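You operate a simulated robot arm through the tools that you are given. There is no shell and no other tool. Be economical: measure what you need, move in short steps, check, and stop when the job is done.

You are at the controls of a simulated robot arm. One attempt, no reset.

Task
Dust the dull spot on the chest, polish it with the pad and close the tin.
Fine: duster and pad go back. A coat counts when it lies all over at full strength: go over it till it gets no stronger. What is to be rubbed or washed off counts as gone when no trace of it is left.

It is judged by the outcome, as a careful person would: the job done as asked, and still so three seconds after it is handed in. It fails if anything else is knocked over, pushed out of place, dropped, spilled or broken.

Robot
A 7-joint arm with a two-finger parallel gripper, fixed in place. Base frame: the origin is at the foot of the arm, x ahead of it, y to its left, z up; the work surface is at about z = 600. Readings come in mm, rad, newtons and seconds.
With the tool pointing down near the work surface it reaches from about 120 to 620 mm from the base axis. Its first joint turns from -1.152 to 1.152 rad. Payload 2.4 kg.
The TCP is the grasp point between the finger pads, 30 mm short of the fingertips. In the tool frame z runs along the fingers and y along their closing line. Largest opening 94 mm; finger width 28, thickness 10; the body of the gripper, 50 by 96 mm, starts 55 mm behind the TCP.
Orientation is that of the tool frame in the base frame, as a unit quaternion [w, x, y, z]. With the fingers straight down and closing along the base's y, the tool's x points along the base's -x, its y along +y and its z along -z.

Tools
- The arm moves only by the tool play_rows. Its argument "steps" is a list of rows, each a list of 7 numbers: the finger opening in mm, from 0 to 94, then the shift along the tool's x, y, z in mm, then the turn, a rotation vector about the tool's x, y, z in rad. In form: [[fingers, tx, ty, tz, wx, wy, wz], ...]. A call has 1 to 12 rows; each row is the pose to reach, as a shift and turn from the pose commanded when the call began, along the tool's axes at that moment. Rows are played at 5 a second. More than 50 mm and 0.15 rad between two rows, or a gripper value outside its range, and nothing of the call is played. A pose out of reach is approached as far as the arm can. The call stops where the force on the tool passes 40 N (or 10 N more than at its start, if that is more) or the arm is blocked; 0.2 s more then pass. Each finger travels about 153 mm/s and halts on what it meets, pressing with about 21 N; the grip force reading is that of the motor and also rises with nothing between the fingers. The clock runs only during rows and for 0.2 s after the last one: add rows that repeat a pose to give the fingers time. The reply holds the time, the measured pose of the TCP, the force on the tool along the base axes, the opening and the grip force, in the units named above and with some noise, with the torque about the TCP (base axes, N m) and any sound that the robot's microphone picked up, and new pictures: "show" is both (left out), scene, wrist or none.
- Cameras (640 x 400 px; columns grow to the right, rows downward): "scene" is fixed at [33.3, 472.3, 1420.9]; the picture's right is [-0.81, -0.58, 0.00], its down [-0.42, 0.59, -0.69] and it looks along [0.40, -0.56, -0.72] (base axes); focal length 332 px, centre (320, 200). "wrist" rides on the gripper at [76, 14, -102] in the tool frame; the picture's right is [-0.18, 0.98, 0.00], its down [-0.75, -0.14, -0.64] and it looks along [-0.63, -0.12, 0.77] (tool axes); focal length 243 px, centre (320, 200). There is no depth. A picture from a camera that has moved, and an enlarged one, comes with that camera's place and axes in the base frame and with its lens. The place of the scene camera against the robot may be out by one fixed shift of up to 12 mm in any direction.
- enlarge(camera, box): a new picture of the part [left, top, right, bottom] of that camera's present view, enlarged. It takes no simulated time.
- sign_off(): hands the job in; it is judged then, once.

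Work in short steps. Places have to be worked out from the pictures, the camera data and where the tool is seen: move nearer, look again, correct. Check each grasp and each placing, and mend what went wrong. You have 120 turns and 200 pictures in all, those below and enlarged ones among them. Open the gripper and draw the arm clear of the work before you hand the job in, unless the task says otherwise; then end with one line.

The tools are called after "Emit:" as name(argument=value, ...) on one line, values as JSON. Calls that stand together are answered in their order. play_rows: Moves the arm, as the interface text tells. Its arguments: {"type":"object","properties":{"steps":{"type":"array","items":{"type":"array","items":{"type":"number"}}},"show":{"type":"string","enum":["both","scene","wrist","none"]}},"required":["steps"]} The other tools are called the same way: enlarge (camera, box) takes an enlarged picture of a part of a camera's view; sign_off () hands the job in.

At the start:

```text
time_s: 0.0
eef_pos: [394.3, -252.8, 864.3]
ee_rot: [-0.001, 0.0, 1.0, -0.001]
force: [-0.1, -0.4, -0.2]
ft_torque: [-0.02, 0.0, -0.01]
grip_width: 94.0
grip_force: 0.0
```

scene: 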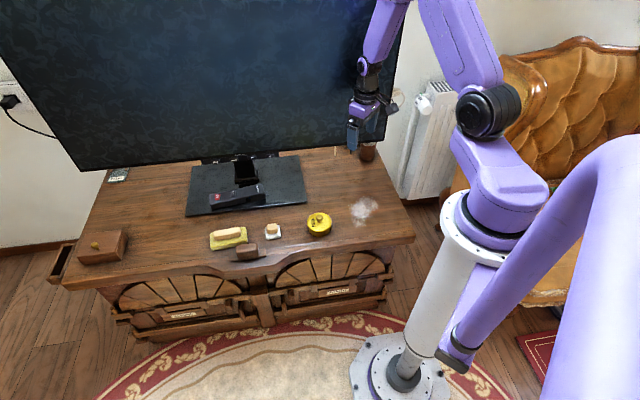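
wrist: 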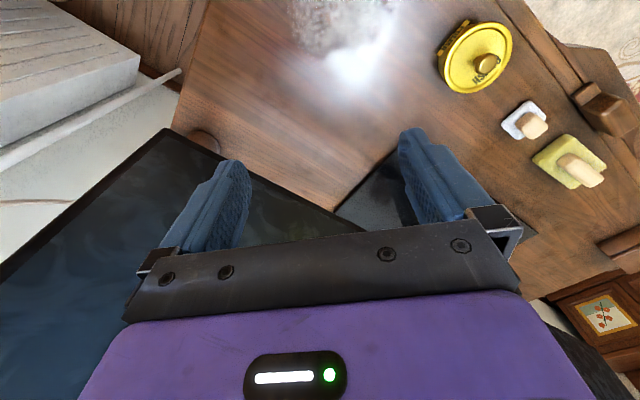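

I'll look closely at the objects on the chest first.

Emit:
enlarge(camera="scene", box=[180, 180, 420, 330])

Emit:
enlarge(camera="wrist", box=[270, 0, 640, 230])

Emit:
enlarge(camera="scene", box=[40, 150, 200, 290])

```text
2.67 times, centred on (300, 255) of scene
camera zoom: at [33.3, 472.3, 1420.9], right [-0.81, -0.58, 0.0], down [-0.42, 0.59, -0.69], along [0.4, -0.56, -0.72], focal length 886 px, centre (373, 53)
```

zoom: 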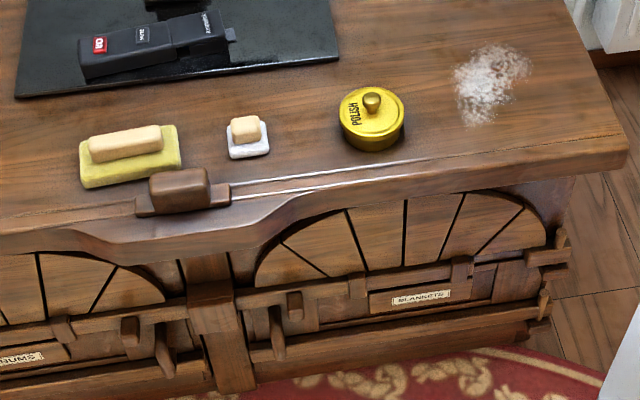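

```text
1.73 times, centred on (455, 115) of wrist
camera zoom: at [319.0, -237.2, 965.6], right [0.18, 0.98, 0.0], down [0.75, -0.14, 0.64], along [0.63, -0.12, -0.77], focal length 420 px, centre (86, 347)
```

zoom: 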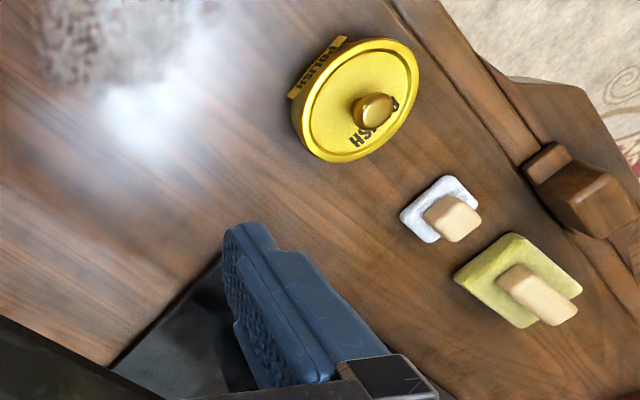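

```text
2.86 times, centred on (120, 220) of scene
camera zoom: at [33.3, 472.3, 1420.9], right [-0.81, -0.58, 0.0], down [-0.42, 0.59, -0.69], along [0.4, -0.56, -0.72], focal length 950 px, centre (891, 143)
```

zoom: 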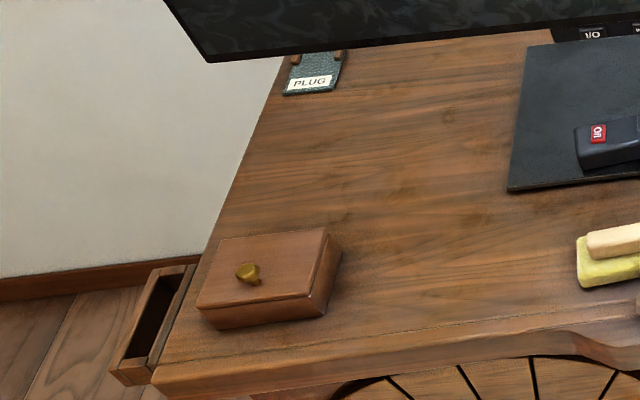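

Estimates: duster ≈ (612,140), pad ≈ (520,37), tin ≈ (415,-65), spot ≈ (347,-220). I move in +y, away from the TV, for a closer wrist view of the tools.

Emit:
play_rows(steps=[[94, 0, 45, 0, 0, 0, 0], [94, 0, 90, 0, 0, 0, 0], [94, 0, 135, 0, 0, 0, 0], [94, 0, 180, 0, 0, 0, 0], [94, 0, 225, 10, 0, 0, 0], [94, 0, 270, 30, 0, 0, 0], [94, -20, 300, 50, 0, 0, 0], [94, -40, 330, 70, 0, 0, 0], [94, -40, 330, 70, 0, 0, 0]])

```text
time_s: 2.0
eef_pos: [435.5, 78.7, 793.1]
ee_rot: [-0.001, 0.0, 1.0, 0.0]
force: [-0.3, -0.2, 0.2]
ft_torque: [-0.02, 0.0, -0.02]
grip_width: 94.0
grip_force: 0.1
camera wrist: at [358.5, 92.3, 893.9], right [0.18, 0.98, 0.0], down [0.75, -0.14, 0.64], along [0.63, -0.12, -0.77], focal length 243 px, centre (320, 200)
```

scene: 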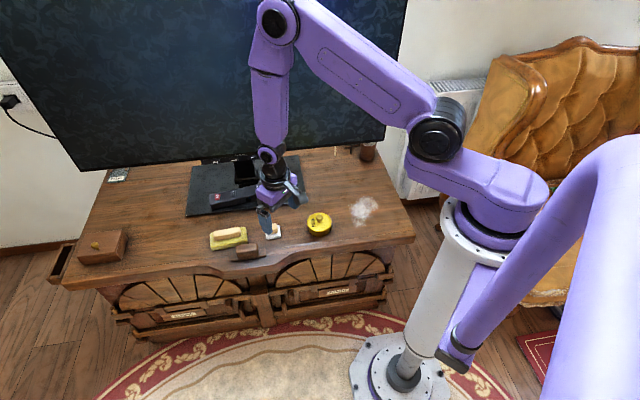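
wrist: 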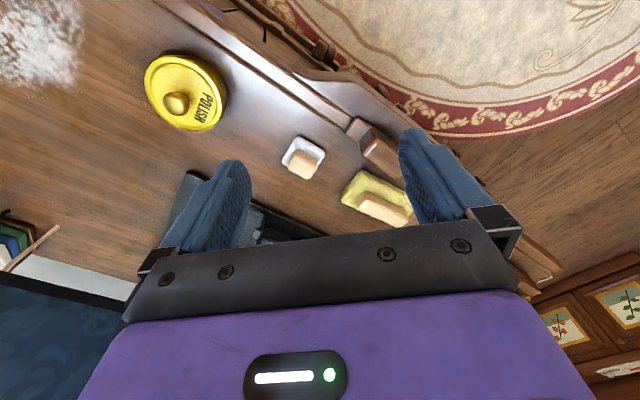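

Emit:
enlarge(camera="wrist", box=[250, 100, 450, 240])

Emit:
enlarge(camera="wrist", box=[0, 0, 240, 150])

```text
2.86 times, centred on (350, 170) of wrist
camera zoom: at [358.5, 92.3, 893.9], right [0.18, 0.98, 0.0], down [0.75, -0.14, 0.64], along [0.63, -0.12, -0.77], focal length 693 px, centre (234, 286)
```

zoom: 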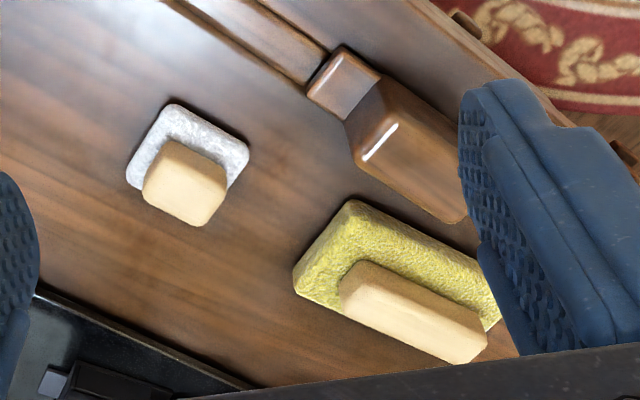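

```text
2.67 times, centred on (120, 75) of wrist
camera zoom: at [358.5, 92.3, 893.9], right [0.18, 0.98, 0.0], down [0.75, -0.14, 0.64], along [0.63, -0.12, -0.77], focal length 647 px, centre (853, 533)
```

zoom: 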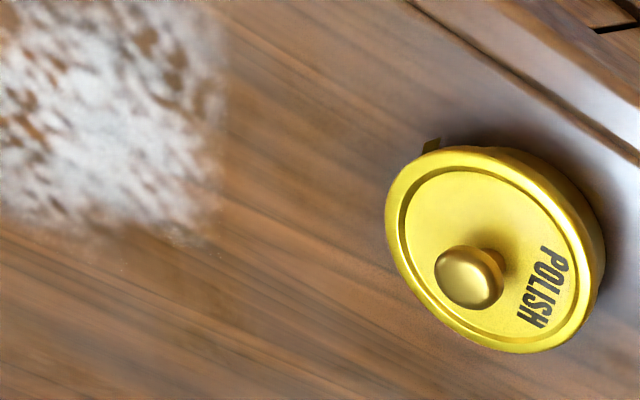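

The duster's handle lies at about (616,138), its long axis at about 50° to x. I'll rotate the tool so the fingers close across it, hover above it and look again.

Emit:
play_rows(steps=[[94, -30, 10, 10, 0, 0, -0.145], [94, -60, 20, 20, 0, 0, -0.29], [94, -90, 30, 30, 0, 0, -0.435], [94, -120, 40, 40, 0, 0, -0.58], [94, -150, 50, 50, 0, 0, -0.725], [94, -175, 60, 63, 0, 0, -0.873], [94, -175, 60, 63, 0, 0, -0.873]])

```text
time_s: 3.6
eef_pos: [610.5, 136.5, 731.3]
ee_rot: [0.0, -0.424, 0.906, 0.0]
force: [0.4, -0.6, -0.8]
ft_torque: [0.01, -0.01, -0.01]
grip_width: 94.2
grip_force: 0.1
camera wrist: at [550.0, 88.6, 831.5], right [-0.64, 0.77, 0.0], down [0.59, 0.49, 0.64], along [0.49, 0.41, -0.77], focal length 243 px, centre (320, 200)
```

scene: 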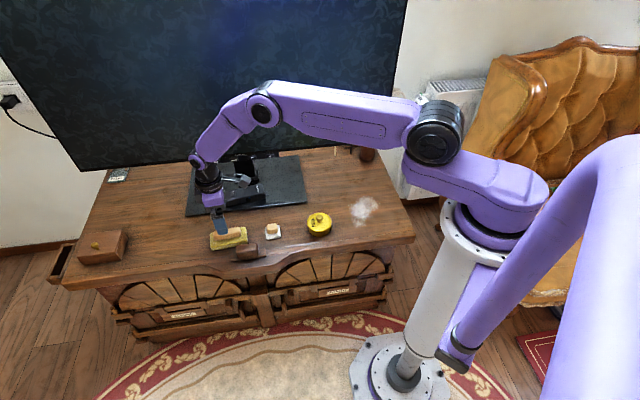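
wrist: 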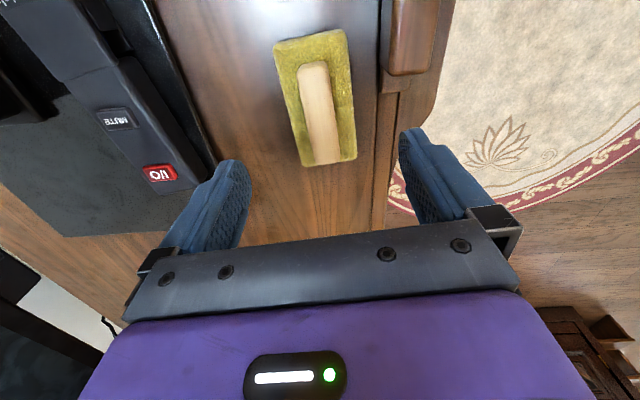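

The duster is right below the tool. I need its height, so I'll enlarge it in both views.

Emit:
enlarge(camera="scene", box=[195, 205, 295, 270])

Emit:
enlarge(camera="wrist", box=[240, 10, 400, 110])

```text
6.15 times, centred on (245, 238) of scene
camera zoom: at [33.3, 472.3, 1420.9], right [-0.81, -0.58, 0.0], down [-0.42, 0.59, -0.69], along [0.4, -0.56, -0.72], focal length 2046 px, centre (782, -31)
```

zoom: 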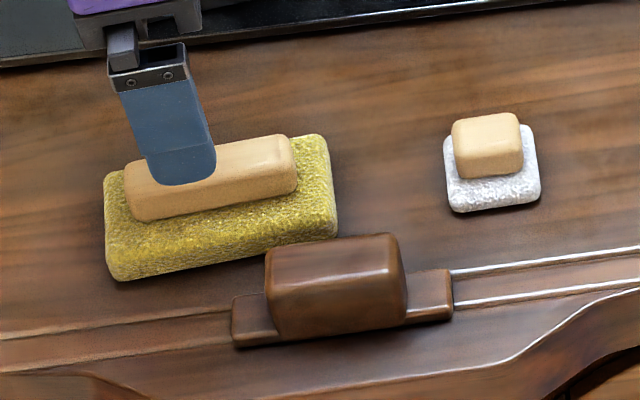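

```text
4.00 times, centred on (320, 60) of wrist
camera zoom: at [550.0, 88.6, 831.5], right [-0.64, 0.77, 0.0], down [0.59, 0.49, 0.64], along [0.49, 0.41, -0.77], focal length 970 px, centre (320, 760)
```

zoom: 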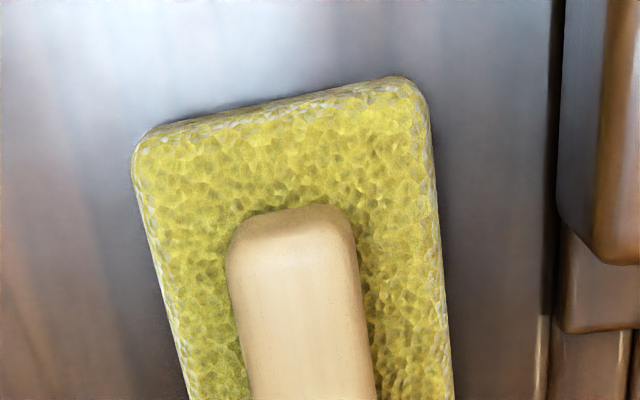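

Pad top looks to be about z≈620 and handle top ≈637, so I descend to TCP z≈652 with the fingers still open, then close.

Emit:
play_rows(steps=[[94, -2, 0, 30, 0, 0, 0], [80, -3, 1, 60, 0, 0, 0], [70, -3, 1, 74, 0, 0, 0], [60, -3, 1, 79, 0, 0, 0], [60, -3, 1, 79, 0, 0, 0]])

Emit:
enlarge(camera="scene", box=[195, 205, 295, 270])

```text
time_s: 4.8
eef_pos: [612.2, 141.9, 652.2]
ee_rot: [0.0, -0.423, 0.906, -0.001]
force: [0.2, 0.4, -0.5]
ft_torque: [0.03, 0.01, 0.01]
grip_width: 60.2
grip_force: 0.0
camera wrist: at [551.0, 92.8, 753.5], right [-0.64, 0.77, 0.0], down [0.59, 0.49, 0.64], along [0.5, 0.41, -0.77], focal length 243 px, centre (320, 200)
```

scene: 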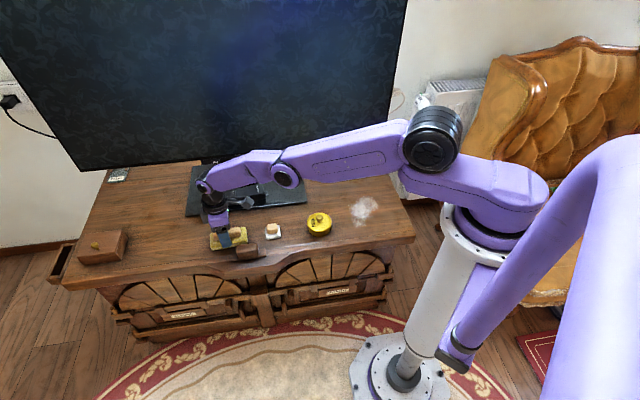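
wrist: 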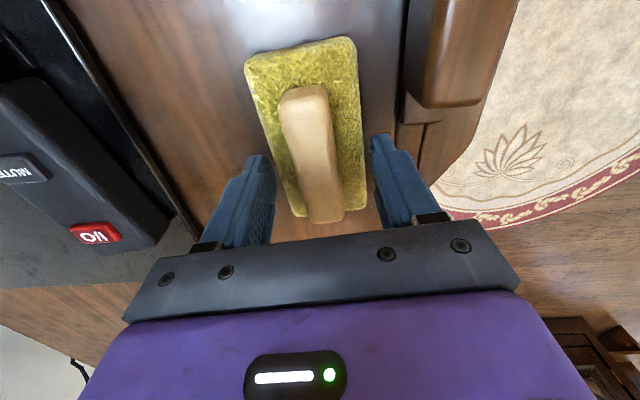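

```text
6.15 times, centred on (245, 238) of scene
camera zoom: at [33.3, 472.3, 1420.9], right [-0.81, -0.58, 0.0], down [-0.42, 0.59, -0.69], along [0.4, -0.56, -0.72], focal length 2046 px, centre (782, -31)
```

zoom: 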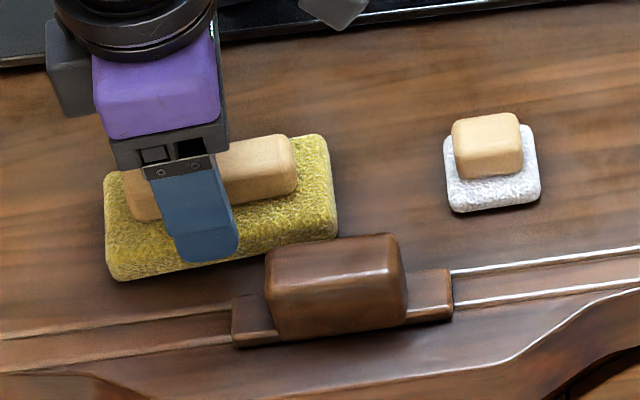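

No contact and the fingers straddle the handle. Closing.

Emit:
play_rows(steps=[[30, 0, 0, 0, 0, 0, 0], [5, 0, 0, 0, 0, 0, 0], [5, 0, 0, 0, 0, 0, 0], [5, 0, 0, 0, 0, 0, 0]], show="wrist")

Emit:
enlarge(camera="scene", box=[195, 205, 295, 270])

```text
time_s: 5.8
eef_pos: [612.5, 141.5, 653.2]
ee_rot: [0.0, -0.423, 0.906, 0.0]
force: [0.5, 0.5, 0.5]
ft_torque: [0.06, -0.04, -0.02]
grip_width: 23.3
grip_force: 20.8
camera wrist: at [551.1, 92.8, 753.6], right [-0.64, 0.77, 0.0], down [0.59, 0.49, 0.64], along [0.5, 0.41, -0.77], focal length 243 px, centre (320, 200)
```

wrist: 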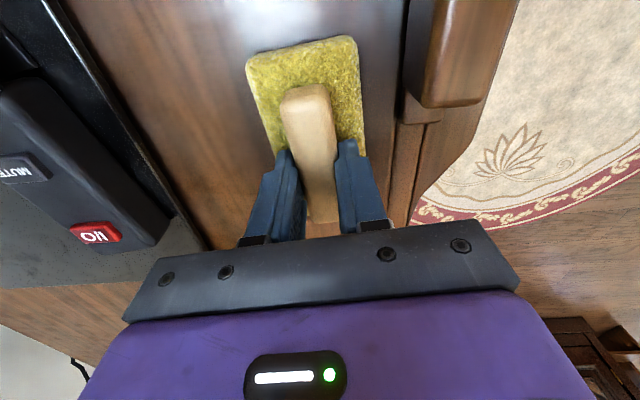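

```text
6.15 times, centred on (245, 238) of scene
camera zoom: at [33.3, 472.3, 1420.9], right [-0.81, -0.58, 0.0], down [-0.42, 0.59, -0.69], along [0.4, -0.56, -0.72], focal length 2046 px, centre (782, -31)
```

zoom: 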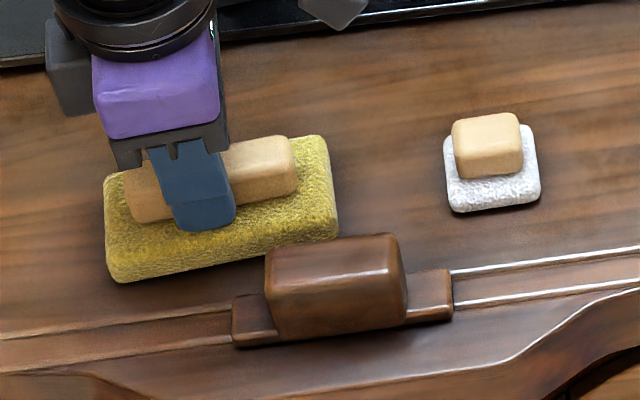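

Gripped firmly (23 mm). Lift 90 mm and carry to above the spot.

Emit:
play_rows(steps=[[5, 0, 0, -45, 0, 0, 0], [5, 0, 0, -90, 0, 0, 0], [5, 44.7, -3, -90, 0, 0, 0], [5, 89.4, -6, -90, 0, 0, 0], [5, 134, -9, -90, 0, 0, 0], [5, 179, -12, -90, 0, 0, 0], [5, 223.6, -15, -90, 0, 0, 0], [5, 268, -18, -90, 0, 0, 0], [5, 313, -21, -90, 0, 0, 0], [5, 357.7, -24, -90, 0, 0, 0], [5, 395, -27, -90, 0, 0, 0], [5, 395, -27, -90, 0, 0, 0]])

```text
time_s: 8.4
eef_pos: [379.1, -179.0, 742.2]
ee_rot: [0.001, -0.424, 0.906, 0.0]
force: [-0.8, -0.4, -0.3]
ft_torque: [0.0, 0.01, 0.01]
grip_width: 23.3
grip_force: 21.0
camera wrist: at [319.1, -227.7, 843.4], right [-0.64, 0.77, 0.0], down [0.59, 0.49, 0.64], along [0.5, 0.41, -0.77], focal length 243 px, centre (320, 200)
```

scene: 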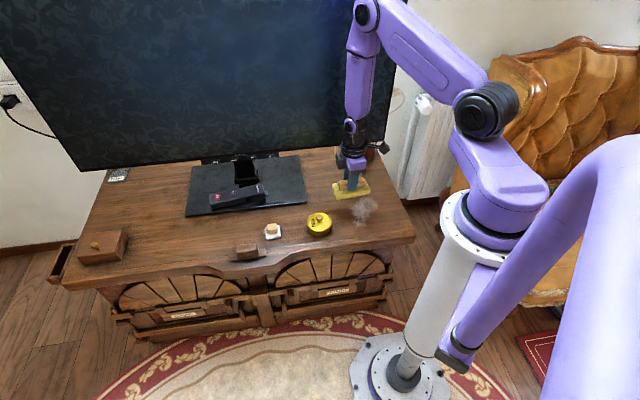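
wrist: 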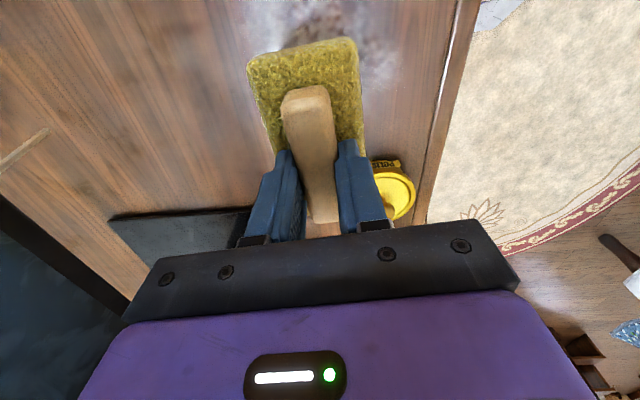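

The spot spans roughly 110 × 125 mm, centre ≈ (345,-212). I lower the duster on it to light contact and read the force.

Emit:
play_rows(steps=[[5, 25, 2, 30, 0, 0, 0], [5, 48, 5, 60, 0, 0, 0], [5, 48, 5, 80, 0, 0, 0], [5, 48, 5, 88, 0, 0, 0], [5, 48, 5, 91, 0, 0, 0], [5, 48, 5, 92, 0, 0, 0]])

```text
time_s: 9.9
eef_pos: [343.4, -211.4, 651.4]
ee_rot: [0.0, -0.423, 0.906, 0.001]
force: [-1.4, 1.2, 10.6]
ft_torque: [0.06, -0.08, -0.01]
grip_width: 23.4
grip_force: 21.4
stopped in row 6: the force on the tool passed its limit at 42 N (the readings are from after the stop); the commanded pose is now the measured one
camera wrist: at [283.2, -261.1, 753.3], right [-0.64, 0.77, 0.0], down [0.59, 0.49, 0.64], along [0.49, 0.41, -0.77], focal length 243 px, centre (320, 200)
```

scene: 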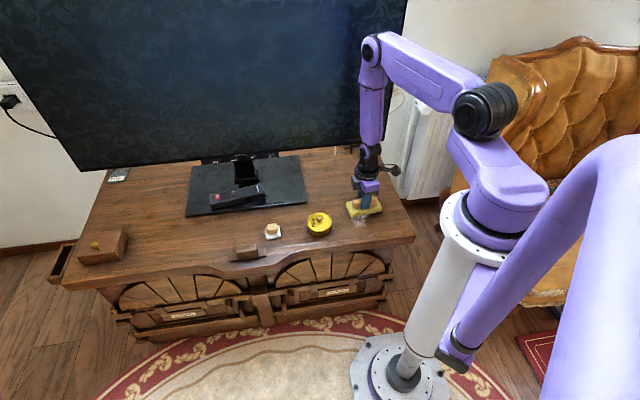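
wrist: 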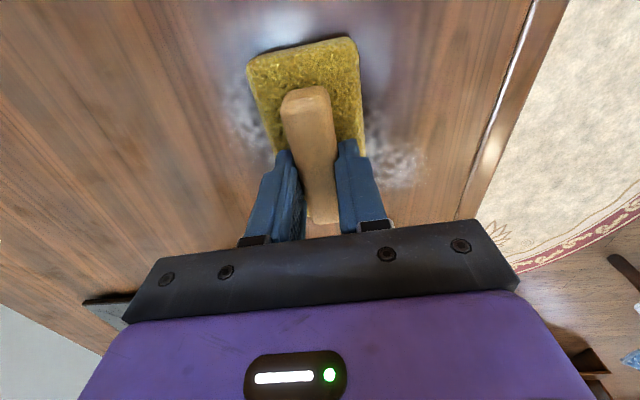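

Contact at z≈651.4, with 10 N pressing. Now rubbing in strokes across, keeping that height.

Emit:
play_rows(steps=[[5, 0, 25, 0, 0, 0, 0], [5, 0, 50, 0, 0, 0, 0], [5, -12, 65, 0, 0, 0, 0], [5, -25, 45, 0, 0, 0, 0], [5, -25, 20, 0, 0, 0, 0], [5, -25, -5, 0, 0, 0, 0], [5, -25, -30, 0, 0, 0, 0], [5, -12, -50, 0, 0, 0, 0], [5, 5, -50, 0, 0, 0, 0], [5, 25, -45, 0, 0, 0, 0], [5, 25, -20, 0, 0, 0, 0], [5, 25, 5, 0, 0, 0, 0]])

```text
time_s: 11.4
eef_pos: [370.5, -201.6, 652.9]
ee_rot: [0.0, -0.423, 0.906, 0.002]
force: [0.6, -2.3, 8.0]
ft_torque: [-0.37, 0.03, 0.02]
grip_width: 23.3
grip_force: 21.4
stopped in row 7: the force on the tool passed its limit at 44 N (the readings are from after the stop); the commanded pose is now the measured one
camera wrist: at [311.0, -250.3, 753.4], right [-0.64, 0.77, 0.0], down [0.59, 0.49, 0.64], along [0.49, 0.41, -0.77], focal length 243 px, centre (320, 200)
```

scene: 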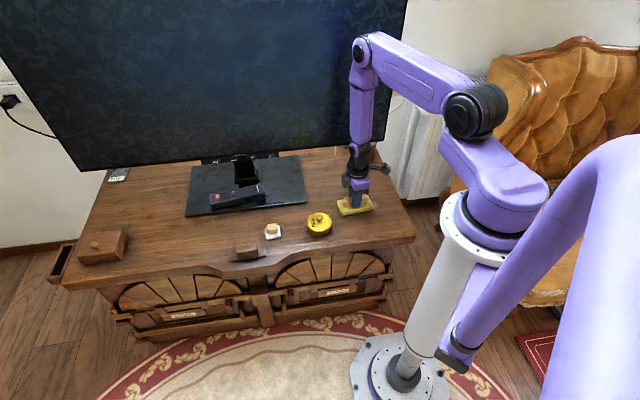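
wrist: 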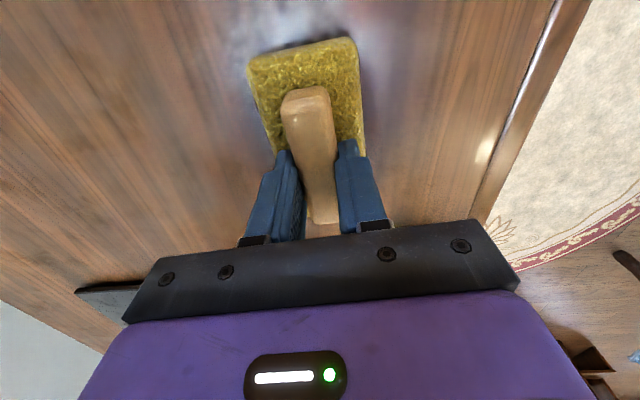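

Right side cleaned. Continuing toward the left side and the near end with slightly less pressure.

Emit:
play_rows(steps=[[5, 0, -15, -0.6, 0, 0, 0], [5, 0, -32, -0.6, 0, 0, 0], [5, 15, -36, -0.6, 0, 0, 0], [5, 32, -36, -0.6, 0, 0, 0], [5, 50, -34, -0.6, 0, 0, 0], [5, 50, -16, -0.6, 0, 0, 0], [5, 50, 4, -0.6, 0, 0, 0], [5, 50, 24, -0.6, 0, 0, 0], [5, 50, 44, -0.6, 0, 0, 0], [5, 35, 40, -0.6, 0, 0, 0], [5, 25, 20, -0.6, 0, 0, 0], [5, 25, 0, -0.6, 0, 0, 0]])

```text
time_s: 14.1
eef_pos: [354.1, -220.3, 652.7]
ee_rot: [-0.002, -0.425, 0.905, 0.002]
force: [0.4, 0.1, -0.2]
ft_torque: [0.0, 0.01, 0.0]
grip_width: 23.2
grip_force: 20.7
camera wrist: at [293.5, -269.1, 753.9], right [-0.64, 0.77, 0.01], down [0.6, 0.49, 0.64], along [0.49, 0.41, -0.77], focal length 243 px, centre (320, 200)
```

scene: 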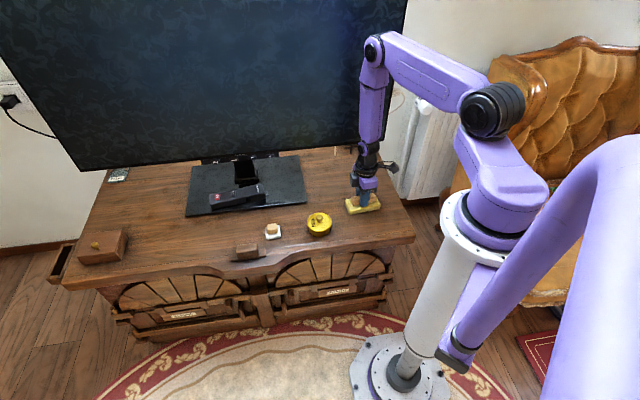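
wrist: 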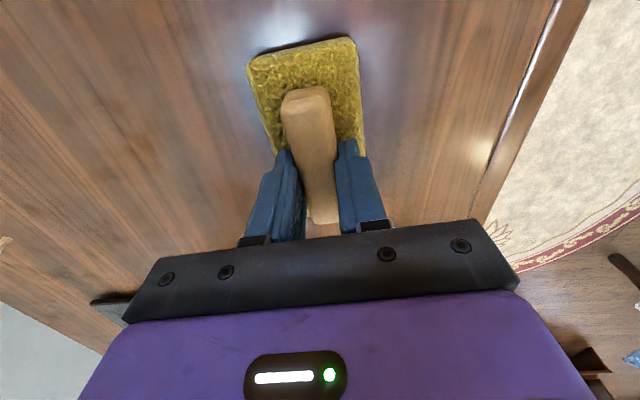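

I lift off and step aside to inspect the spot.

Emit:
play_rows(steps=[[5, 0, 0, -40, 0, 0, 0], [5, 0, 0, -80, 0, 0, 0], [5, -40, 0, -90, 0, 0, 0], [5, -80, 0, -90, 0, 0, 0], [5, -120, 0, -90, 0, 0, 0], [5, -120, 0, -90, 0, 0, 0]], show="none")

Emit:
enlarge(camera="scene", box=[300, 160, 430, 245])

Emit:
enlarge(camera="wrist", box=[160, 0, 480, 200])

```text
time_s: 15.4
eef_pos: [430.6, -128.4, 743.2]
ee_rot: [-0.002, -0.424, 0.906, 0.002]
force: [-0.4, -0.1, -1.2]
ft_torque: [0.0, -0.01, 0.01]
grip_width: 23.5
grip_force: 20.5
```

```text
4.71 times, centred on (365, 202) of scene
camera zoom: at [33.3, 472.3, 1420.9], right [-0.81, -0.58, 0.0], down [-0.42, 0.59, -0.69], along [0.4, -0.56, -0.72], focal length 1564 px, centre (108, 188)
```

zoom: 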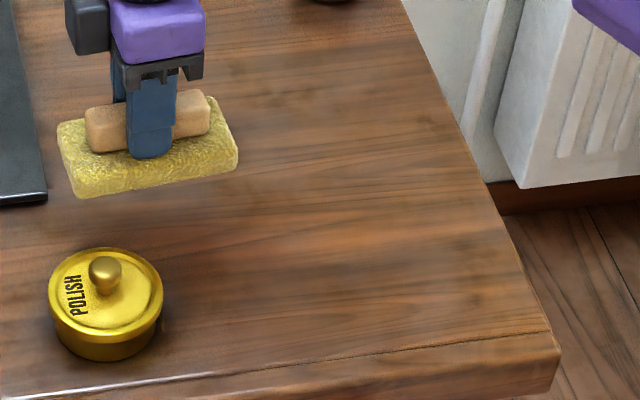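

```text
2.00 times, centred on (320, 100) of wrist
camera zoom: at [371.4, -177.5, 844.4], right [-0.64, 0.77, 0.01], down [0.6, 0.49, 0.64], along [0.49, 0.41, -0.77], focal length 485 px, centre (320, 400)
```

zoom: 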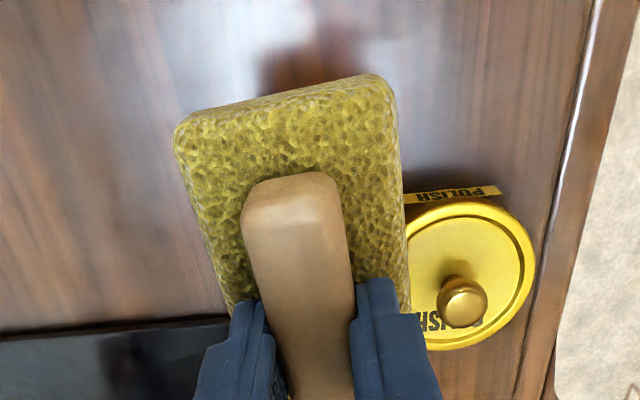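

The dust appears gone; I move to the side to check the spot closely from the wrist before putting the duster back.

Emit:
play_rows(steps=[[5, 40, 20, -10, 0, 0, 0], [5, 80, 45, -10, 0, 0, 0], [5, 110, 75, -10, 0, 0, 0], [5, 140, 105, -10, 0, 0, 0], [5, 140, 105, -10, 0, 0, 0]], show="wrist")

Emit:
enlarge(camera="wrist", box=[80, 0, 320, 150])

Emit:
enlarge(camera="scene", box=[320, 170, 410, 230])

```text
time_s: 16.6
eef_pos: [262.0, -167.5, 751.1]
ee_rot: [-0.002, -0.424, 0.906, 0.001]
force: [0.1, -0.1, -1.5]
ft_torque: [0.01, 0.01, -0.03]
grip_width: 23.4
grip_force: 20.5
camera wrist: at [201.5, -216.2, 853.4], right [-0.64, 0.77, 0.01], down [0.59, 0.49, 0.64], along [0.49, 0.41, -0.77], focal length 243 px, centre (320, 200)
```

wrist: 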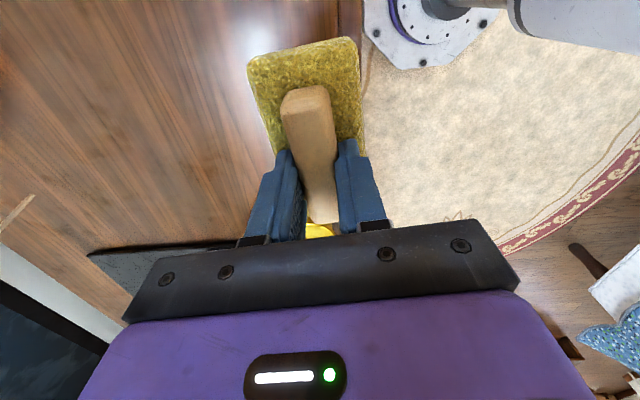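

```text
2.67 times, centred on (200, 75) of wrist
camera zoom: at [201.5, -216.2, 853.4], right [-0.64, 0.77, 0.01], down [0.59, 0.49, 0.64], along [0.49, 0.41, -0.77], focal length 647 px, centre (640, 533)
```

zoom: 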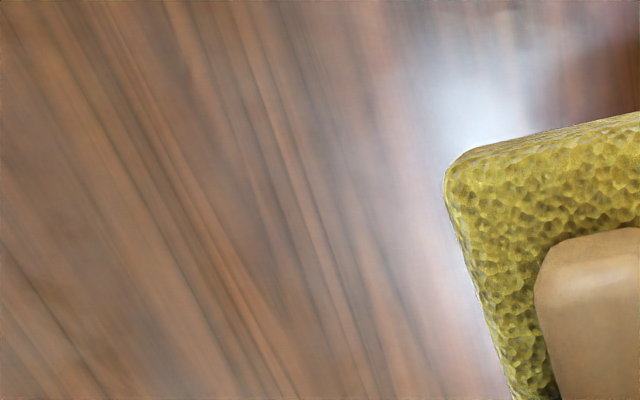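

```text
6.67 times, centred on (365, 200) of scene
camera zoom: at [33.3, 472.3, 1420.9], right [-0.81, -0.58, 0.0], down [-0.42, 0.59, -0.69], along [0.4, -0.56, -0.72], focal length 2216 px, centre (20, 200)
```

zoom: 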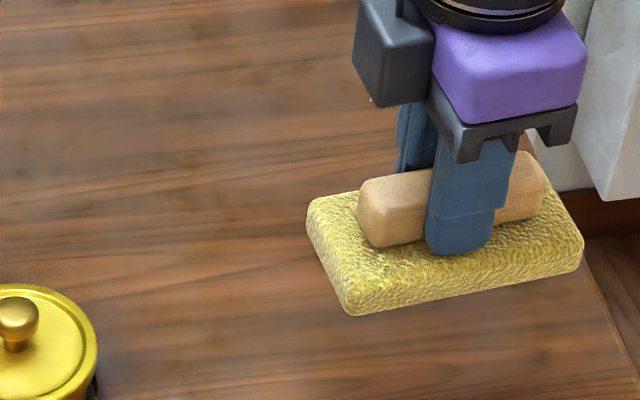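

Only faint haze, perhaps the dull varnish, but I'll do a second dusting pass with firm contact to be sure. First lowering again to contact.

Emit:
play_rows(steps=[[5, -5, -45, 0, 0, 0, 0], [5, -18, -90, 30, 0, 0, 0], [5, -18, -90, 70, 0, 0, 0], [5, -18, -90, 92, 0, 0, 0], [5, -18, -90, 97, 0, 0, 0], [5, -18, -90, 98.8, 0, 0, 0], [5, -18, -90, 99.2, 0, 0, 0]], show="none")

```text
refused: row 2 steps farther than a row can; nothing moved
```

Emit:
play_rows(steps=[[5, -5, -45, 10, 0, 0, 0], [5, -18, -86, 30, 0, 0, 0], [5, -18, -90, 70, 0, 0, 0], [5, -18, -90, 92, 0, 0, 0], [5, -18, -90, 97, 0, 0, 0], [5, -18, -90, 98.8, 0, 0, 0], [5, -18, -90, 99.2, 0, 0, 0]], show="none")

```text
time_s: 18.2
eef_pos: [340.4, -211.5, 651.8]
ee_rot: [-0.003, -0.423, 0.906, 0.003]
force: [-2.2, 0.0, 2.7]
ft_torque: [0.04, -0.11, 0.01]
grip_width: 23.4
grip_force: 21.4
```

Light contact now (≈3 N). Stroking over the whole area with a touch more pressure.

Emit:
play_rows(steps=[[5, -20, 0, 0.15, 0, 0, 0], [5, -28, 22, 0.15, 0, 0, 0], [5, -28, 44, 0.15, 0, 0, 0], [5, -20, 64, 0.15, 0, 0, 0], [5, 0, 64, 0.15, 0, 0, 0], [5, 0, 42, 0.15, 0, 0, 0], [5, 0, 20, 0.15, 0, 0, 0], [5, 0, -2, 0.15, 0, 0, 0], [5, 0, -24, 0.15, 0, 0, 0], [5, 0, -46, 0.15, 0, 0, 0], [5, -15, -52, 0.15, 0, 0, 0], [5, -28, -40, 0.15, 0, 0, 0]], show="none")

Emit:
play_rows(steps=[[5, 0, 20, 0, 0, 0, 0], [5, 8, 40, 0, 0, 0, 0], [5, 28, 40, 0, 0, 0, 0], [5, 48, 20, 0, 0, 0, 0], [5, 58, 0, 0, 0, 0, 0], [5, 58, -12, 0, 0, 0, 0], [5, 68, 10, 0, 0, 0, 0], [5, 65, 32, 0, 0, 0, 0], [5, 62, 54, 0, 0, 0, 0], [5, 58, 76, 0, 0, 0, 0], [5, 58, 98, 0, 0, 0, 0], [5, 38, 98, 0, 0, 0, 0]], show="none")

```text
time_s: 20.9
eef_pos: [391.4, -215.8, 652.2]
ee_rot: [-0.002, -0.423, 0.906, 0.003]
force: [0.9, 0.7, -0.7]
ft_torque: [0.02, 0.0, -0.02]
grip_width: 23.4
grip_force: 21.0
```

```text
time_s: 23.4
eef_pos: [290.6, -183.3, 652.6]
ee_rot: [-0.002, -0.423, 0.906, 0.002]
force: [-0.5, -0.2, -1.4]
ft_torque: [-0.01, 0.04, 0.01]
grip_width: 23.1
grip_force: 20.9
```

Second pass done. Lifting and carrying the duster back to its place.

Emit:
play_rows(steps=[[5, 0, 0, -45, 0, 0, 0], [5, 0, 0, -90, 0, 0, 0], [5, -45, -4, -90, 0, 0, 0], [5, -90, -8, -90, 0, 0, 0], [5, -135, -12, -90, 0, 0, 0], [5, -180, -16, -90, 0, 0, 0], [5, -225, -20, -90, 0, 0, 0], [5, -270, -24, -90, 0, 0, 0], [5, -315, -28, -90, 0, 0, 0], [5, -360, -32, -90, 0, 0, 0], [5, -405, -35, -90, 0, 0, 0], [5, -450, -38, -90, 0, 0, 0]], show="wrist")

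Emit:
enlarge(camera="scene", box=[300, 160, 430, 245])

```text
time_s: 26.1
eef_pos: [608.8, 137.8, 742.7]
ee_rot: [-0.003, -0.425, 0.905, 0.002]
force: [0.0, 0.0, -0.9]
ft_torque: [0.01, 0.03, 0.01]
grip_width: 23.2
grip_force: 20.6
camera wrist: at [549.5, 89.9, 844.2], right [-0.64, 0.77, 0.01], down [0.6, 0.49, 0.64], along [0.49, 0.41, -0.77], focal length 243 px, centre (320, 200)
```

wrist: 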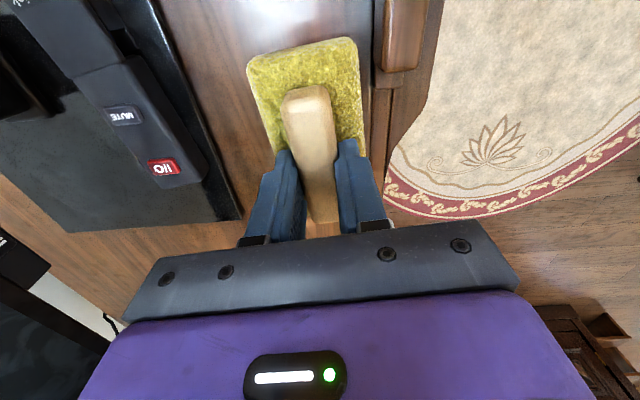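

```text
4.71 times, centred on (365, 202) of scene
camera zoom: at [33.3, 472.3, 1420.9], right [-0.81, -0.58, 0.0], down [-0.42, 0.59, -0.69], along [0.4, -0.56, -0.72], focal length 1564 px, centre (108, 188)
```

zoom: 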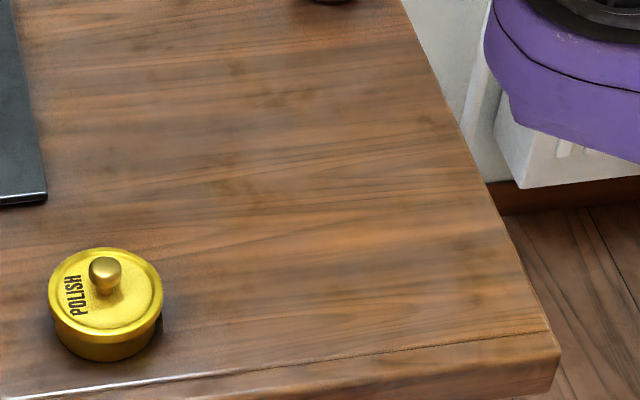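

Spot looks clean. Lowering the duster onto its original place.

Emit:
play_rows(steps=[[5, -5, 0, 40, 0, 0, 0], [5, -5.5, 0, 75, 0, 0, 0], [5, -5.5, 0, 86, 0, 0, 0], [5, -5.5, 0, 89, 0, 0, 0], [5, -5.5, 0, 90, 0, 0, 0], [5, -5.5, 0, 90, 0, 0, 0]], show="none")

Emit:
enlarge(camera="scene", box=[195, 205, 295, 270])

```text
time_s: 27.4
eef_pos: [610.7, 142.3, 653.6]
ee_rot: [-0.001, -0.424, 0.906, 0.002]
force: [0.5, -0.1, -1.8]
ft_torque: [-0.01, 0.0, -0.02]
grip_width: 23.3
grip_force: 20.4
```

```text
6.15 times, centred on (245, 238) of scene
camera zoom: at [33.3, 472.3, 1420.9], right [-0.81, -0.58, 0.0], down [-0.42, 0.59, -0.69], along [0.4, -0.56, -0.72], focal length 2046 px, centre (782, -31)
```

zoom: 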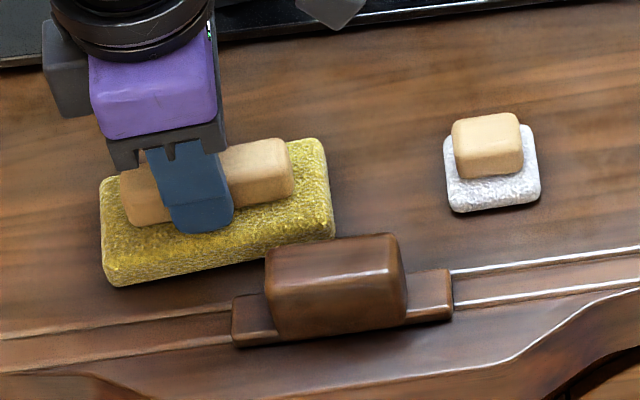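

About 2 mm off; nudge and lower until it touches, then release.

Emit:
play_rows(steps=[[5, 0.5, -1.5, 0.5, 0, 0, 0], [5, 0.5, -1.5, 1, 0, 0, 0], [5, 0.5, -1.5, 1.3, 0, 0, 0], [5, 0.5, -1.5, 1.3, 0, 0, 0]], show="none")

```text
time_s: 28.4
eef_pos: [610.4, 141.6, 653.3]
ee_rot: [-0.001, -0.424, 0.906, 0.002]
force: [-0.7, 3.2, 7.7]
ft_torque: [-0.27, 0.14, -0.06]
grip_width: 23.2
grip_force: 21.4
```

Touching (8 N). Opening and rising.

Emit:
play_rows(steps=[[40, 0, 0, 0, 0, 0, 0], [60, 0, 0, 0, 0, 0, 0], [60, 0, 0, -20, 0, 0, 0], [60, 0, 0, -60, 0, 0, 0], [60, 0, 0, -90, 0, 0, 0], [60, 0, 0, -90, 0, 0, 0]], show="none")

Emit:
enlarge(camera="scene", box=[195, 205, 295, 270])

```text
time_s: 29.9
eef_pos: [612.3, 139.5, 742.1]
ee_rot: [-0.002, -0.424, 0.905, 0.001]
force: [-0.2, -0.2, -0.2]
ft_torque: [-0.02, 0.0, -0.01]
grip_width: 60.0
grip_force: 0.1
```

```text
6.15 times, centred on (245, 238) of scene
camera zoom: at [33.3, 472.3, 1420.9], right [-0.81, -0.58, 0.0], down [-0.42, 0.59, -0.69], along [0.4, -0.56, -0.72], focal length 2046 px, centre (782, -31)
```

zoom: 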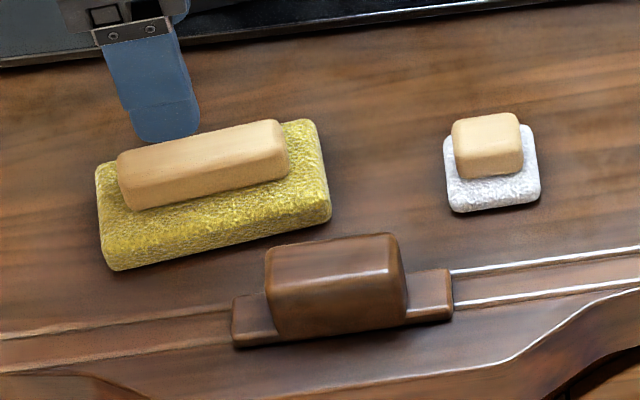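

Duster is back within a few mm. Now over to the tin for a closer look.

Emit:
play_rows(steps=[[60, 45, 3, -10, 0, 0, 0], [60, 90, 7, -20, 0, 0, 0], [60, 135, 10, -20, 0, 0, 0], [60, 180, 13, -20, 0, 0, 0], [80, 225, 16, -20, 0, 0, 0], [94, 270, 20, -20, 0, 0, 0], [94, 285, 21, -20, 0, 0, 0], [94, 285, 21, -20, 0, 0, 0]], show="wrist")

Emit:
enlarge(camera="wrist", box=[200, 0, 440, 150])

Emit:
enlarge(camera="scene", box=[280, 195, 360, 245])

```text
time_s: 31.6
eef_pos: [415.2, -63.4, 759.9]
ee_rot: [-0.001, -0.424, 0.905, 0.002]
force: [-0.8, 1.4, 0.4]
ft_torque: [-0.02, 0.01, 0.02]
grip_width: 94.1
grip_force: 0.1
camera wrist: at [356.0, -112.4, 863.0], right [-0.64, 0.77, 0.0], down [0.59, 0.49, 0.64], along [0.49, 0.41, -0.77], focal length 243 px, centre (320, 200)
```

wrist: 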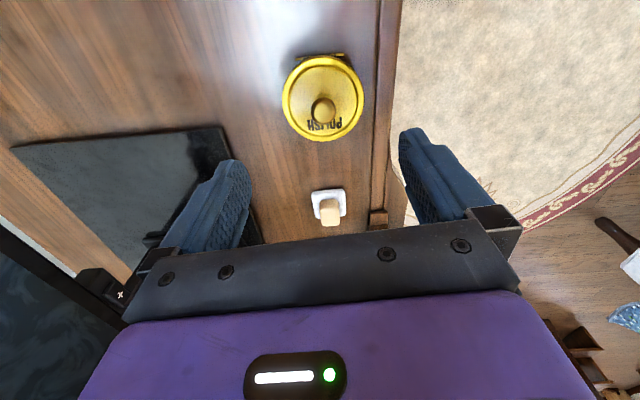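

```text
2.67 times, centred on (320, 75) of wrist
camera zoom: at [356.0, -112.4, 863.0], right [-0.64, 0.77, 0.0], down [0.59, 0.49, 0.64], along [0.49, 0.41, -0.77], focal length 647 px, centre (320, 533)
```

zoom: 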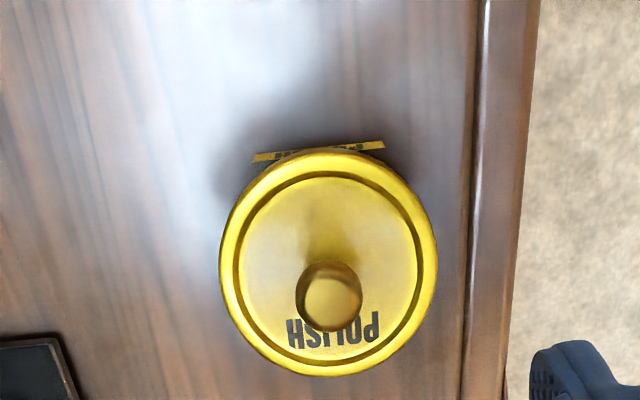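

```text
8.00 times, centred on (320, 220) of scene
camera zoom: at [33.3, 472.3, 1420.9], right [-0.81, -0.58, 0.0], down [-0.42, 0.59, -0.69], along [0.4, -0.56, -0.72], focal length 2660 px, centre (320, 40)
```

zoom: 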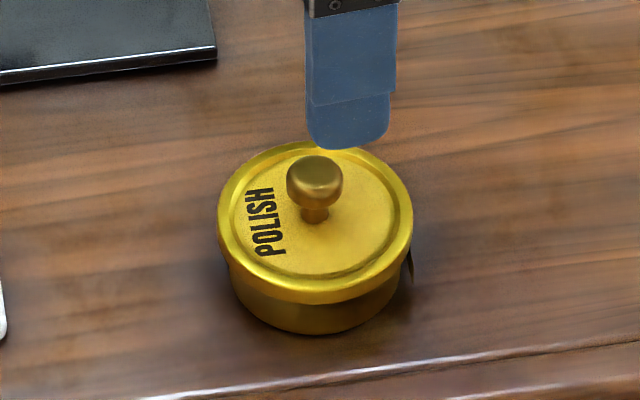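

Tin centre ≈ (410,-63), lid with a 20 mm knob whose head is at z≈650. I'll descend partway with fingers at 50 mm and check alignment.

Emit:
play_rows(steps=[[60, 3, 4, 20, 0, 0, 0], [50, 3, 4, 50, 0, 0, 0], [50, 3, 4, 70, 0, 0, 0], [50, 3, 4, 70, 0, 0, 0]], show="wrist")

Emit:
enlarge(camera="scene", box=[280, 195, 360, 245])

```text
time_s: 32.6
eef_pos: [410.2, -60.7, 691.9]
ee_rot: [-0.002, -0.423, 0.906, 0.002]
force: [-1.0, -0.4, 0.3]
ft_torque: [0.02, 0.01, -0.01]
grip_width: 49.8
grip_force: 0.1
camera wrist: at [349.8, -110.3, 793.7], right [-0.64, 0.77, 0.01], down [0.59, 0.49, 0.64], along [0.49, 0.41, -0.77], focal length 243 px, centre (320, 200)
```

wrist: 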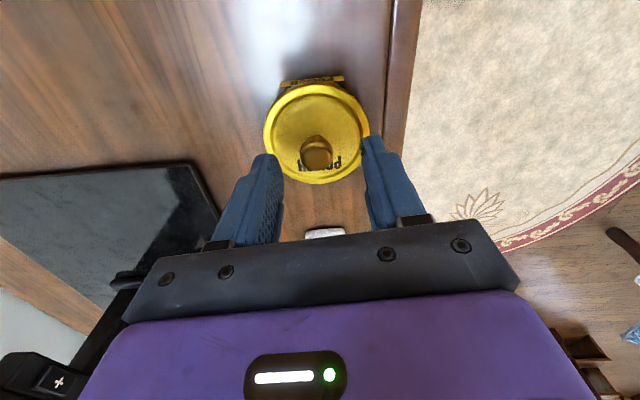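

```text
8.00 times, centred on (320, 220) of scene
camera zoom: at [33.3, 472.3, 1420.9], right [-0.81, -0.58, 0.0], down [-0.42, 0.59, -0.69], along [0.4, -0.56, -0.72], focal length 2660 px, centre (320, 40)
```

zoom: 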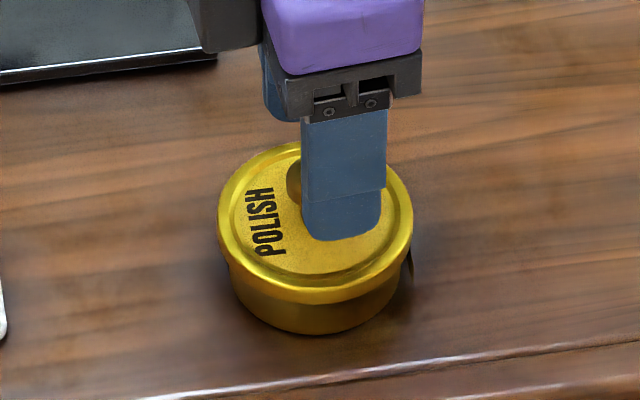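

Aligned within a couple of mm. Descending so the tips are just above the lid, then closing on the knob.

Emit:
play_rows(steps=[[50, -1.5, 0, 15, 0, 0, 0], [50, -1.5, 0, 27, 0, 0, 0], [50, -1.5, 0, 30, 0, 0, 0], [25, -1.5, 0, 30, 0, 0, 0], [2, -1.5, 0, 30, 0, 0, 0], [2, -1.5, 0, 30, 0, 0, 0]], show="wrist")

Emit:
enlarge(camera="scene", box=[280, 195, 360, 245])

```text
time_s: 33.5
eef_pos: [411.9, -62.7, 665.7]
ee_rot: [-0.001, -0.424, 0.906, 0.001]
force: [3.9, -2.9, 10.7]
ft_torque: [-0.16, -0.14, -0.02]
grip_width: 27.2
grip_force: 2.6
stopped in row 4: the force on the tool passed its limit at 48 N (the readings are from after the stop); the commanded pose is now the measured one
camera wrist: at [352.1, -111.1, 766.2], right [-0.64, 0.77, 0.0], down [0.59, 0.49, 0.64], along [0.49, 0.41, -0.77], focal length 243 px, centre (320, 200)
```

wrist: 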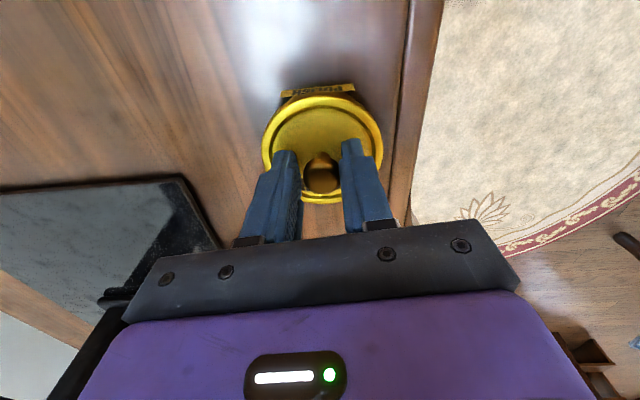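

```text
8.00 times, centred on (320, 220) of scene
camera zoom: at [33.2, 472.3, 1420.9], right [-0.81, -0.58, 0.0], down [-0.42, 0.59, -0.69], along [0.4, -0.56, -0.72], focal length 2660 px, centre (320, 40)
```

zoom: 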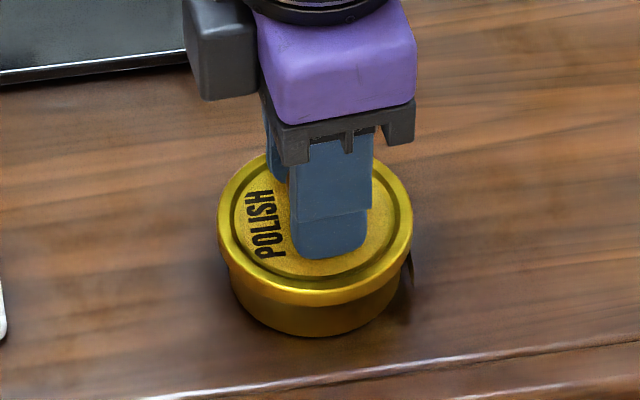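

Fingertips touch the lid top (tip z≈635). Raise 2 mm, then close on the knob.

Emit:
play_rows(steps=[[28, 0, 0, -2, 0, 0, 0], [15, 0, 0, -2, 0, 0, 0], [2, 0, 0, -2, 0, 0, 0], [2, 0, 0, -2, 0, 0, 0]], show="wrist")

Emit:
enlarge(camera="scene", box=[280, 195, 360, 245])

```text
time_s: 34.5
eef_pos: [410.6, -61.3, 666.3]
ee_rot: [-0.002, -0.425, 0.905, 0.002]
force: [-0.4, 0.5, -0.4]
ft_torque: [0.0, -0.03, -0.01]
grip_width: 20.3
grip_force: 21.3
heard: snap
camera wrist: at [350.6, -110.5, 767.8], right [-0.64, 0.77, 0.01], down [0.59, 0.49, 0.64], along [0.49, 0.41, -0.77], focal length 243 px, centre (320, 200)
```

wrist: 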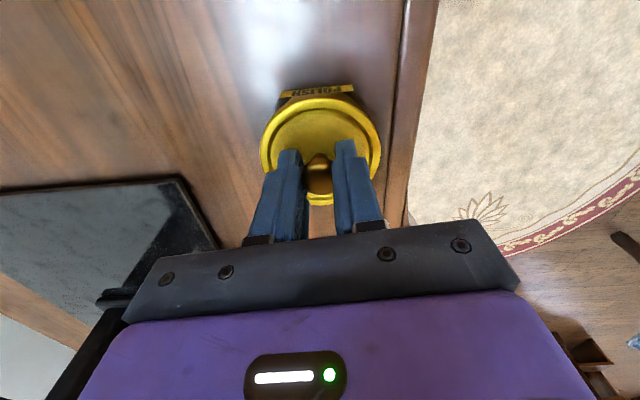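

```text
8.00 times, centred on (320, 220) of scene
camera zoom: at [33.3, 472.3, 1420.9], right [-0.81, -0.58, 0.0], down [-0.42, 0.59, -0.69], along [0.4, -0.56, -0.72], focal length 2660 px, centre (320, 40)
```

zoom: 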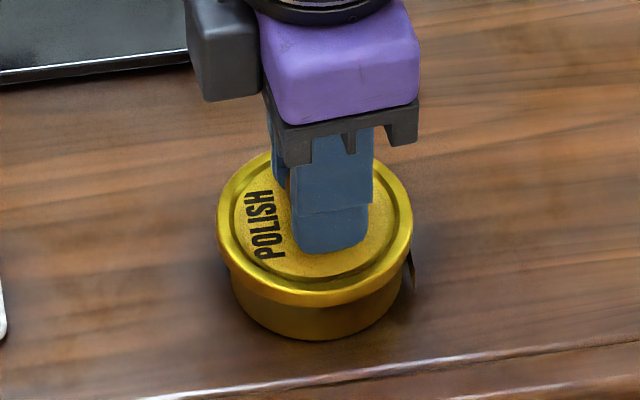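

Knob gripped (20.3 mm), and a snap — the lid seems to have popped loose. Lifting slowly.

Emit:
play_rows(steps=[[2, 0, 0, -2, 0, 0, 0], [2, 0, 0, -6, 0, 0, 0], [2, 0, 0, -15, 0, 0, 0], [2, 0, 0, -30, 0, 0, 0], [2, 0, 0, -55, 0, 0, 0], [2, 0, 0, -55, 0, 0, 0]], show="wrist")

Emit:
enlarge(camera="scene", box=[280, 195, 360, 245])

```text
time_s: 35.9
eef_pos: [410.0, -62.5, 720.6]
ee_rot: [-0.001, -0.424, 0.906, 0.002]
force: [-0.5, -0.5, -0.8]
ft_torque: [0.0, -0.03, 0.03]
grip_width: 20.5
grip_force: 21.2
camera wrist: at [350.6, -112.0, 822.1], right [-0.64, 0.77, 0.01], down [0.59, 0.49, 0.64], along [0.49, 0.41, -0.77], focal length 243 px, centre (320, 200)
```

wrist: 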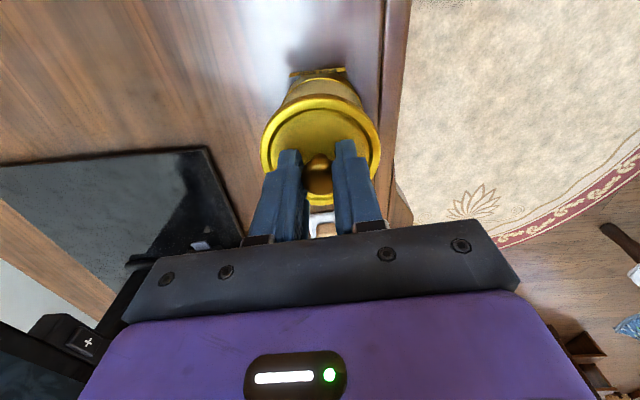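

```text
8.00 times, centred on (320, 220) of scene
camera zoom: at [33.3, 472.3, 1420.9], right [-0.81, -0.58, 0.0], down [-0.42, 0.59, -0.69], along [0.4, -0.56, -0.72], focal length 2660 px, centre (320, 40)
```

zoom: 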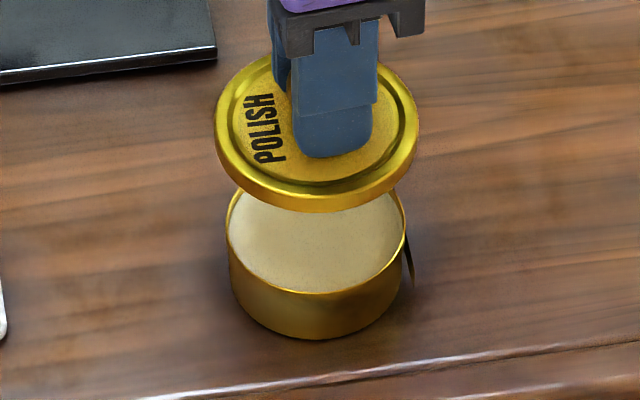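

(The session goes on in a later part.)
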